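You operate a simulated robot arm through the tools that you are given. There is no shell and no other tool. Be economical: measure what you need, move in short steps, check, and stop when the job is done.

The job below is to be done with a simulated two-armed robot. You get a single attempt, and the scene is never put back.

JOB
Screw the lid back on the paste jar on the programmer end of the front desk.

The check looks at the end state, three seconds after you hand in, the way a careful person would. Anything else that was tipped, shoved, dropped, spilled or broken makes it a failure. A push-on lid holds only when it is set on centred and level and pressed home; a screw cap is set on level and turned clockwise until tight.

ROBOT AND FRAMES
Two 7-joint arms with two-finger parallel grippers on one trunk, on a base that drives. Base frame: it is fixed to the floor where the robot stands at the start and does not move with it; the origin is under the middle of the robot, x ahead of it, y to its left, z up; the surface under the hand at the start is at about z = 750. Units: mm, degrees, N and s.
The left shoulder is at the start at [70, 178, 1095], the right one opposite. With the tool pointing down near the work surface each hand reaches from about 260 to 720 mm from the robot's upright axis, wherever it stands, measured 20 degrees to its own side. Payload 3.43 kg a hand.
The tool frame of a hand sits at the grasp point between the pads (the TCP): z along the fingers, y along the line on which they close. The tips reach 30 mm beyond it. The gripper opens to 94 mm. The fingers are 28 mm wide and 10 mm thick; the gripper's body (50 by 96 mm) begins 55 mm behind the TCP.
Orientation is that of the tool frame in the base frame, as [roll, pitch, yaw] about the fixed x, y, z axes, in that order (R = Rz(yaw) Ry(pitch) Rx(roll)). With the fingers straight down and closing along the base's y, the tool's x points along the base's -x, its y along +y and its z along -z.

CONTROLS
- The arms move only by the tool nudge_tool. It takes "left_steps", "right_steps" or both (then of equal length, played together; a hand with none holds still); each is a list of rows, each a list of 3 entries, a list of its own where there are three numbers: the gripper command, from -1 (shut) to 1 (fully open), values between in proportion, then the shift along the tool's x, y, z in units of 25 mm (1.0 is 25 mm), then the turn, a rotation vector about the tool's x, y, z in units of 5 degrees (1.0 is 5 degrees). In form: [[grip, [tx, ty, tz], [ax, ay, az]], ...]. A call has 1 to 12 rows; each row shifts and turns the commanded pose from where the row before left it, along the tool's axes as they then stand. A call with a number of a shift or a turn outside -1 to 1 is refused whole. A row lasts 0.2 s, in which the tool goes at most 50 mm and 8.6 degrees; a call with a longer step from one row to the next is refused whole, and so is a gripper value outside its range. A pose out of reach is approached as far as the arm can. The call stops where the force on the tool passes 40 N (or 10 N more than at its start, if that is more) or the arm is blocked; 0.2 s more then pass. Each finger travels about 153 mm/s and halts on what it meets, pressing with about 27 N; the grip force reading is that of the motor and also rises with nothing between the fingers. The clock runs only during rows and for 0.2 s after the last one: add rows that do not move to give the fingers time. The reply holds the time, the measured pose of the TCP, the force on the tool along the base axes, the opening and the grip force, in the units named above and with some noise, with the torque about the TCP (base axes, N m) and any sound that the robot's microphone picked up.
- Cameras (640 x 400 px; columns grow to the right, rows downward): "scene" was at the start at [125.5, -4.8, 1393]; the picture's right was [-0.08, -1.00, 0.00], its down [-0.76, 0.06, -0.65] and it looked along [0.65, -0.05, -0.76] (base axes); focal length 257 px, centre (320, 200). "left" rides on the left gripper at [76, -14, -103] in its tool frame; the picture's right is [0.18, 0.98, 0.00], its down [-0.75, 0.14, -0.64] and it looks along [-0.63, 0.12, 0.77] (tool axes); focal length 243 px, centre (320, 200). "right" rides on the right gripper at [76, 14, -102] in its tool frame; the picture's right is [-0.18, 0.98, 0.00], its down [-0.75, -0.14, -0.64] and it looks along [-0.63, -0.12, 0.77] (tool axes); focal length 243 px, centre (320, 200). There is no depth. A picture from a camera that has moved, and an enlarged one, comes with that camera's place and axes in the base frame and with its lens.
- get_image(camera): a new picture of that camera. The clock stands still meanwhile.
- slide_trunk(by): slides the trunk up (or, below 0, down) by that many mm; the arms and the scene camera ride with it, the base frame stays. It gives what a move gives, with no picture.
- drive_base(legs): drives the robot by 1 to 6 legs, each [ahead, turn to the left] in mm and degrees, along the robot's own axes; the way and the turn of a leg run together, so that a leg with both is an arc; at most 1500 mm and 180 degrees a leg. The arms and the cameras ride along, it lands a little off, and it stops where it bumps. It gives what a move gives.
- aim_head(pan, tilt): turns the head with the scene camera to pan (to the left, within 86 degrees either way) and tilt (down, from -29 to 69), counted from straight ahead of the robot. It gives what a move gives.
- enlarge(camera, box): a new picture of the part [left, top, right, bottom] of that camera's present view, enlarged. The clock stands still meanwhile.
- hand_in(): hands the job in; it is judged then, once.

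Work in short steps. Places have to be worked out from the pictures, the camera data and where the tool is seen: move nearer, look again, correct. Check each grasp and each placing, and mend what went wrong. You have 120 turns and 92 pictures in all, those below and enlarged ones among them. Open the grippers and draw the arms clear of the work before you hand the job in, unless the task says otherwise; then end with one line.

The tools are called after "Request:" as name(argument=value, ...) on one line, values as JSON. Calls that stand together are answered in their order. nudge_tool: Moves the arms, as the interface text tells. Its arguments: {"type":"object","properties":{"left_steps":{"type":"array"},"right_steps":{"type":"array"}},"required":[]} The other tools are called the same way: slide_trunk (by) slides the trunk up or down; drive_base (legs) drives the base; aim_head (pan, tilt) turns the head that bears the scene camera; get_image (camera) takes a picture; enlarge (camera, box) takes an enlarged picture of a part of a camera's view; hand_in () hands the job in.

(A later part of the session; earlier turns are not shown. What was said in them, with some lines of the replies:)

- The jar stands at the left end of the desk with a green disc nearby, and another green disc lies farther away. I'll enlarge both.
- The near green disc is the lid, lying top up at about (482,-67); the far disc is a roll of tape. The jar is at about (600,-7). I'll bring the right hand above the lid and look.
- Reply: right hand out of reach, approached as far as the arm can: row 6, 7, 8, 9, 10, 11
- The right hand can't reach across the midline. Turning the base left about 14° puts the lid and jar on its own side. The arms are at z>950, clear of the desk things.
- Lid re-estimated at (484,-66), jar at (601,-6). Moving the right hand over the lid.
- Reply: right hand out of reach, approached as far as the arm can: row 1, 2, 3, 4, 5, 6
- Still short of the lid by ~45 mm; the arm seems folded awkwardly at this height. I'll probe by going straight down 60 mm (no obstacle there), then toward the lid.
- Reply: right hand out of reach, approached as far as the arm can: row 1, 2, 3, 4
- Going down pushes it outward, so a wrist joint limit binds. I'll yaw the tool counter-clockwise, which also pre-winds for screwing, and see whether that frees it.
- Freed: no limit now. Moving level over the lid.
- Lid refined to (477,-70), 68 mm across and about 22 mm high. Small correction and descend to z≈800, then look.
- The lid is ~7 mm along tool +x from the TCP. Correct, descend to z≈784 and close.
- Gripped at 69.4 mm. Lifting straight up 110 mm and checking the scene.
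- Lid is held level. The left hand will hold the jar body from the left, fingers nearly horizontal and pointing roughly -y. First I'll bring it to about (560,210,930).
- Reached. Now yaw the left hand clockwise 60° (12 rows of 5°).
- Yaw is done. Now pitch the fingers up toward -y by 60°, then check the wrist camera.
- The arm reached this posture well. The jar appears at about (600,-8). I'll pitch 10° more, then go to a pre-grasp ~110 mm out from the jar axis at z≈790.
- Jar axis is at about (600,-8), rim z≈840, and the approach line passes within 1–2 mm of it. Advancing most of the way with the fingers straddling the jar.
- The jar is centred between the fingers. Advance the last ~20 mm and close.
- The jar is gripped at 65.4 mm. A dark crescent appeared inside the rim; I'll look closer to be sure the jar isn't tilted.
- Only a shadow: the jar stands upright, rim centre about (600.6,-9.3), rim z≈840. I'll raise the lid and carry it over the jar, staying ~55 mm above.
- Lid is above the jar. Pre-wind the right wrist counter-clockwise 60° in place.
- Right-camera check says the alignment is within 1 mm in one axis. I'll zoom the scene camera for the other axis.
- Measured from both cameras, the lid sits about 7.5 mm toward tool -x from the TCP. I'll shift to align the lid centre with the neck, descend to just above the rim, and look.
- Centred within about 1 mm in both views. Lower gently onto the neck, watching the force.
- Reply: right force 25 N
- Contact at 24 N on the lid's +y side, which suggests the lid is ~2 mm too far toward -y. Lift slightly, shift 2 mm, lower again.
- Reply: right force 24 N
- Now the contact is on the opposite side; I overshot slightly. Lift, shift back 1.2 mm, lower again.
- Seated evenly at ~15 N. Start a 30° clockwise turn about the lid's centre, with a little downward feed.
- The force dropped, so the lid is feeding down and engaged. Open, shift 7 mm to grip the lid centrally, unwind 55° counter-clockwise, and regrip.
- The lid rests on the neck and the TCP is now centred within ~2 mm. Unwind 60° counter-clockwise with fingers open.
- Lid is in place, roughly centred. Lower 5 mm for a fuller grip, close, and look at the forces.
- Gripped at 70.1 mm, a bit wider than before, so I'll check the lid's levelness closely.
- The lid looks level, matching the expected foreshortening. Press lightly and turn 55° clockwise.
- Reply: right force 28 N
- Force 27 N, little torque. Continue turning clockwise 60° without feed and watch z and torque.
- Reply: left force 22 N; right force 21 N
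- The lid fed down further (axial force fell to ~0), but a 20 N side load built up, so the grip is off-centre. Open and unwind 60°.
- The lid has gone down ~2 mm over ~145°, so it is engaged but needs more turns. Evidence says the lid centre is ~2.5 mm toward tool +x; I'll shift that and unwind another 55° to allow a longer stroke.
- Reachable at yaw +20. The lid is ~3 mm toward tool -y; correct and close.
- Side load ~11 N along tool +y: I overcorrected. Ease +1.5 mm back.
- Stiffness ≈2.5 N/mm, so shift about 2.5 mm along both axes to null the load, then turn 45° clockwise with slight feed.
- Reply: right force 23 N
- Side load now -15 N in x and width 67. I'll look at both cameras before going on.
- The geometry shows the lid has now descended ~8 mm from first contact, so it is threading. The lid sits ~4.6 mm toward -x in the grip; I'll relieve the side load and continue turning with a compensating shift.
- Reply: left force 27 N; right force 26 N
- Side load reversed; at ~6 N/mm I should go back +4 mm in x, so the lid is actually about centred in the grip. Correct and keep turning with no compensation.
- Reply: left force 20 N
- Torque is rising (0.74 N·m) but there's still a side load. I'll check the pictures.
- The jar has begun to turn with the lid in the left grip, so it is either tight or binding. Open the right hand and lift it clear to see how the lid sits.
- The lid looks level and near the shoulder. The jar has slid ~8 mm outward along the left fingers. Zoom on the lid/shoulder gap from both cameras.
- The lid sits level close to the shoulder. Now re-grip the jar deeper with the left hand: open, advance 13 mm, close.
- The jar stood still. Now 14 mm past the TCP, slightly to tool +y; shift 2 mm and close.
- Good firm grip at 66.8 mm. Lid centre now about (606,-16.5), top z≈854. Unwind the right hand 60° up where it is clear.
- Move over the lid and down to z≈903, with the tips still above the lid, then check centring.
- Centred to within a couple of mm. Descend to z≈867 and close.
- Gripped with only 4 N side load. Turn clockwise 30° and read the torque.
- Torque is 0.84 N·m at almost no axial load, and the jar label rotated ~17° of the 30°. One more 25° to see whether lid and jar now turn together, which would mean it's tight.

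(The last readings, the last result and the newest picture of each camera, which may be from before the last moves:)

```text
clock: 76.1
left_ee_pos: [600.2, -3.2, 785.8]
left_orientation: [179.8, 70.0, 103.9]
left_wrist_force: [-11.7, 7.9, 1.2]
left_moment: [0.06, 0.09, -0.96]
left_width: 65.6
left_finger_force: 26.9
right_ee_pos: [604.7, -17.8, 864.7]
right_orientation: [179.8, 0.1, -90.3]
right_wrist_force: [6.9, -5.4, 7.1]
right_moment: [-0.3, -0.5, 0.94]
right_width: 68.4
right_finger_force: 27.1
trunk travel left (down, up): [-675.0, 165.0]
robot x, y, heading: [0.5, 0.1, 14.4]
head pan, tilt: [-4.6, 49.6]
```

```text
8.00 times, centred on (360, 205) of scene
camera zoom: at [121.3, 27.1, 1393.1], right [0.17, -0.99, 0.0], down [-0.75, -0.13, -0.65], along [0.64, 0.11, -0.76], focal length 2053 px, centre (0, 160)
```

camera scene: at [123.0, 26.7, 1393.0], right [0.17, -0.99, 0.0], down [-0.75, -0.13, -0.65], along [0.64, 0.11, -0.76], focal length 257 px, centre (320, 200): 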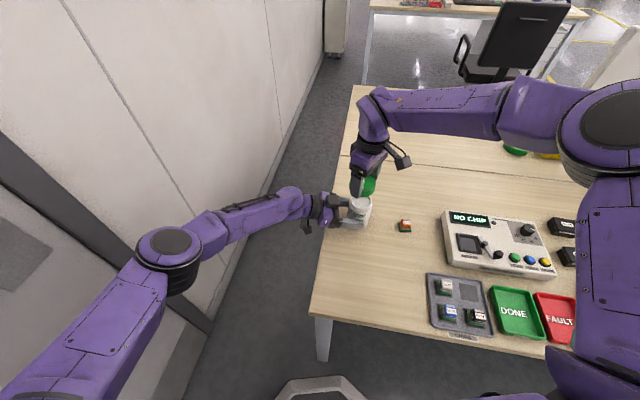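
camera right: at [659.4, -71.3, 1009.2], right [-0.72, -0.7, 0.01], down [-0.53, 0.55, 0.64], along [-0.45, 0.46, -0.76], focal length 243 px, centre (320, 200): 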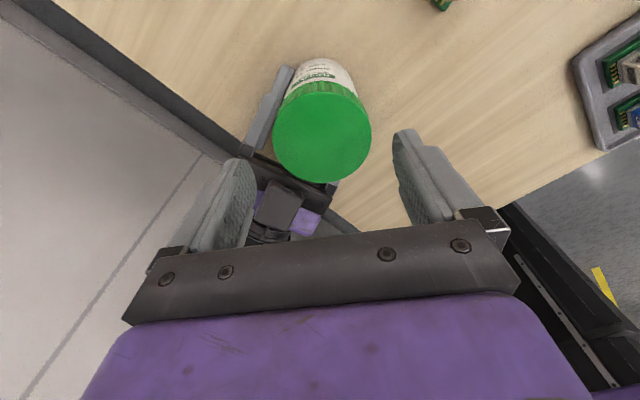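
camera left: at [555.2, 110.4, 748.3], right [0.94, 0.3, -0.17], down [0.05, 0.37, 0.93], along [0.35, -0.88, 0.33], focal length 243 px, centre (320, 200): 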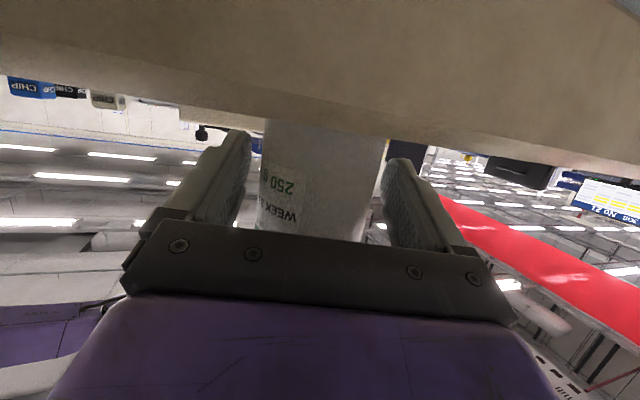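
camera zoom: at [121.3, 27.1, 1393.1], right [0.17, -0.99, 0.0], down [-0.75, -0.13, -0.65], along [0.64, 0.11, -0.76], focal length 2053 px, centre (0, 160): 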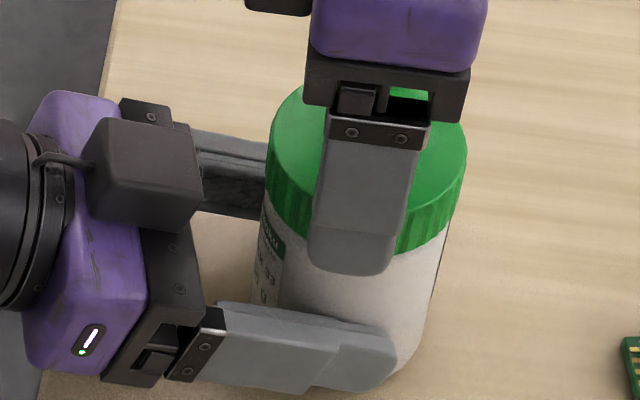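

Lid and jar are turning nearly together at ~0.9 N·m, the limit of the jar grip. Release, lift the right hand, and inspect.

Request:
nudge_tool(right_steps=[[0.7, [0, 0, 0], [0, 0, 0]], [0.7, [0, 0, 0], [0, 0, 0]], [0.8, [0, 0, -0.8], [0, 0, 0]], [0.8, [0, 0, -0.8], [0, 0, 0]], [0.8, [0, 0, -0.8], [0, 0, 0]], [0.8, [0, 0, -0.8], [0, 0, 0]], [0.8, [0.6, 0, -0.8], [0, 0, 0]], [0.8, [0.8, 0, 0], [0, 0, 0]], [0.8, [0.8, 0, 0], [0, 0, 0]]])

Request:
enlarge(camera="scene", box=[335, 180, 385, 230])

Request:
enlarge(camera="right", box=[280, 85, 380, 200])

```text
clock: 78.1
left_ee_pos: [602.2, -3.8, 785.1]
left_orientation: [179.8, 69.9, 104.2]
left_wrist_force: [0.7, -1.3, 7.7]
left_moment: [0.17, -0.01, -0.03]
left_width: 65.5
left_finger_force: 26.8
right_ee_pos: [604.4, -72.6, 966.2]
right_orientation: [179.7, 0.0, -90.1]
right_wrist_force: [0.0, -0.1, -0.3]
right_moment: [0.05, -0.04, 0.03]
right_width: 84.5
right_finger_force: 0.0
trunk travel left (down, up): [-675.0, 165.0]
robot x, y, heading: [0.4, 0.7, 14.3]
head pan, tilt: [-4.6, 49.6]
```

```text
8.00 times, centred on (360, 205) of scene
camera zoom: at [122.1, 26.1, 1393.1], right [0.17, -0.99, 0.0], down [-0.75, -0.13, -0.65], along [0.64, 0.11, -0.76], focal length 2053 px, centre (0, 160)
```

zoom: 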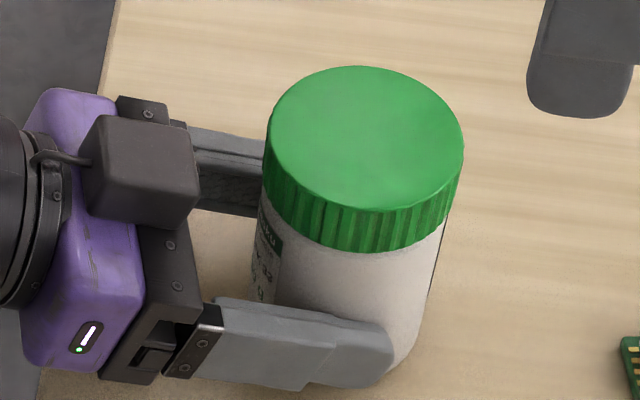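

```text
3.48 times, centred on (330, 142) of right
camera zoom: at [589.1, -148.0, 1070.5], right [-0.98, 0.19, 0.01], down [0.15, 0.75, 0.64], along [0.12, 0.63, -0.77], focal length 844 px, centre (285, 400)
```

zoom: 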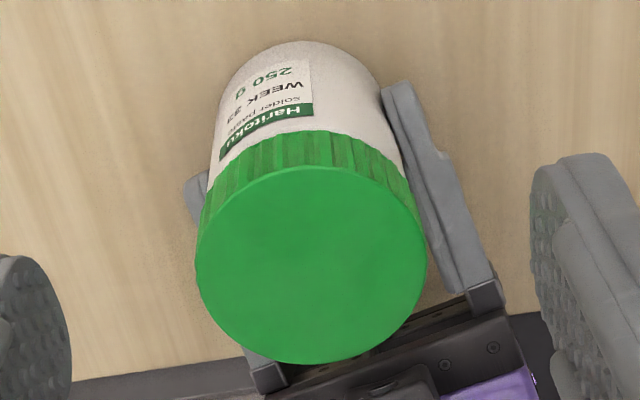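

The lid is level and down on the shoulder. It turned freely (≈0.02 N·m) early on, then stiffened to 0.9 N·m and took the jar with it, so it's tight. Release the jar and back the left hand straight out.

Request:
nudge_tool(left_steps=[[0.3, [0, 0, 0], [0, 0, 0]], [0.7, [0, 0, 0], [0, 0, 0]], [0.9, [0, 0, 0], [0, 0, 0]], [0.9, [0.27, 0, -0.75], [0, 0, 0]], [0.9, [0.27, 0, -0.75], [0, 0, 0]], [0.9, [0.27, 0, -0.75], [0, 0, 0]], [0.9, [0.27, 0, -0.75], [0, 0, 0]], [0.9, [0.27, 0, -0.75], [0, 0, 0]], [0.9, [0.27, 0, -0.75], [0, 0, 0]], [0.9, [0, 0, 0], [0, 0, 0]]])

Request:
enlarge(camera="scene", box=[335, 180, 385, 230])

Request:
get_image(camera="left")

```text
clock: 80.3
left_ee_pos: [573.1, 113.0, 785.8]
left_orientation: [-180.0, 69.9, 104.2]
left_wrist_force: [0.3, 0.2, -0.2]
left_moment: [-0.03, -0.01, -0.05]
left_width: 89.2
left_finger_force: 0.0
right_ee_pos: [605.1, -73.7, 966.1]
right_orientation: [179.6, -0.1, -90.3]
right_wrist_force: [-0.2, -0.6, -0.2]
right_moment: [0.01, -0.03, 0.03]
right_width: 84.4
right_finger_force: 0.0
trunk travel left (down, up): [-675.0, 165.0]
robot x, y, heading: [-5.5, -0.7, 14.3]
head pan, tilt: [-4.6, 49.6]
```

```text
8.00 times, centred on (360, 205) of scene
camera zoom: at [123.4, 26.4, 1392.9], right [0.17, -0.99, 0.0], down [-0.75, -0.13, -0.65], along [0.64, 0.11, -0.76], focal length 2053 px, centre (0, 160)
```

zoom: 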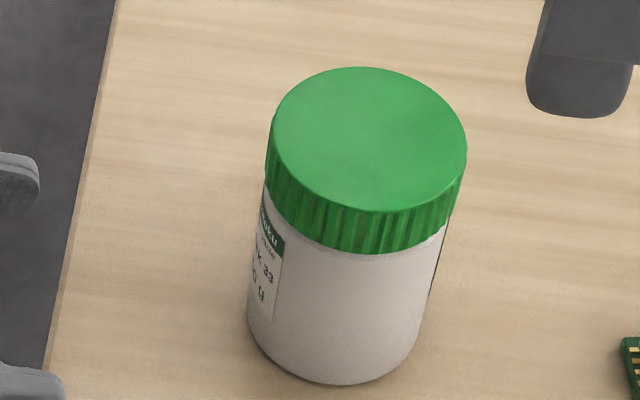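

```text
25 pictures are left
camera left: at [528.1, 227.0, 749.2], right [0.94, 0.3, -0.17], down [0.05, 0.37, 0.93], along [0.35, -0.88, 0.33], focal length 243 px, centre (320, 200)
```

left: 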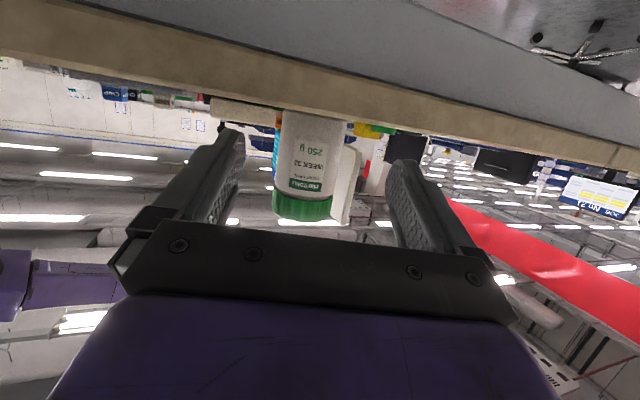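

Now the left camera sees the jar from the side; enlarge it to check the lid seat and level.

Request:
enlarge(camera="left", box=[260, 95, 360, 230])

```text
2.96 times, centred on (310, 162) of left
camera zoom: at [528.1, 227.0, 749.2], right [0.94, 0.3, -0.17], down [0.05, 0.37, 0.93], along [0.35, -0.88, 0.33], focal length 719 px, centre (350, 311)
```

zoom: 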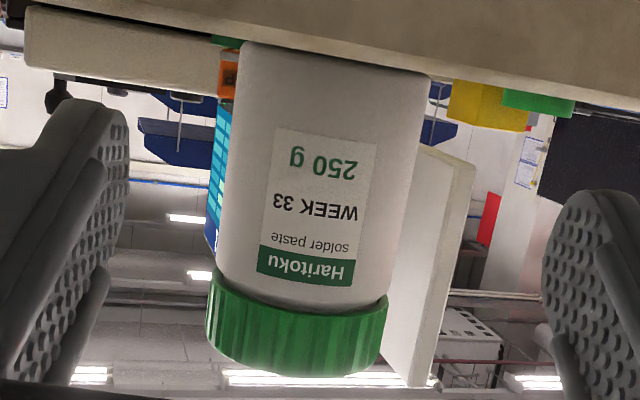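

The side view shows the lid level, parallel to the base and down on the shoulder. Draw both hands clear.

Request:
nudge_tool(left_steps=[[1, [-0.8, 0, -0.8], [0, 0, 0]], [1, [-0.8, 0, -0.8], [0, 0, 0]], [1, [-0.8, 0, -0.8], [0, 0, 0]], [1, [-0.8, 0, -0.8], [0, 0, 0]], [1, [0, 0, 0], [0, 0, 0]]], right_steps=[[1, [0.8, 0, -0.4], [0, 0, 0]], [1, [0.8, 0, -0.4], [0, 0, 0]], [1, [0.8, 0, -0.4], [0, 0, 0]], [1, [0.8, 0, -0.4], [0, 0, 0]], [1, [0, 0, 0], [0, 0, 0]]])

Request:
get_image(camera="scene")

```text
clock: 81.5
left_ee_pos: [560.0, 161.7, 885.0]
left_orientation: [-179.8, 70.0, 104.6]
left_wrist_force: [0.5, 0.6, -0.4]
left_moment: [0.0, 0.0, 0.0]
left_width: 94.0
left_finger_force: 0.1
right_ee_pos: [606.1, -152.4, 1003.1]
right_orientation: [179.5, -0.1, -90.3]
right_wrist_force: [0.1, -0.2, -0.4]
right_moment: [0.0, 0.0, 0.0]
right_width: 94.2
right_finger_force: 0.0
trunk travel left (down, up): [-675.0, 165.0]
robot x, y, heading: [-0.2, -0.5, 14.4]
head pan, tilt: [-4.6, 49.6]
```

```text
23 pictures are left
camera scene: at [124.0, 27.4, 1392.8], right [0.17, -0.99, 0.0], down [-0.75, -0.13, -0.65], along [0.64, 0.11, -0.76], focal length 257 px, centre (320, 200)
```

scene: 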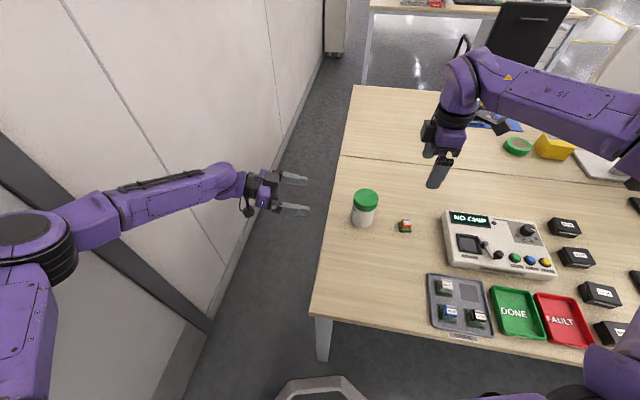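

The jar stands upright with its lid on, nothing else has moved, and both hands are open and clear. Handing in.

Request:
hand_in()

```text
The job is handed in.
```

The lid is screwed back on the paste jar: it sits level on the shoulder and was turned clockwise until it stiffened to about 0.9 N·m. While tightening, the jar turned in the left grip and slid about 8–10 mm from where it stood; nothing else on the desk appears to have moved, and both hands are open and clear.
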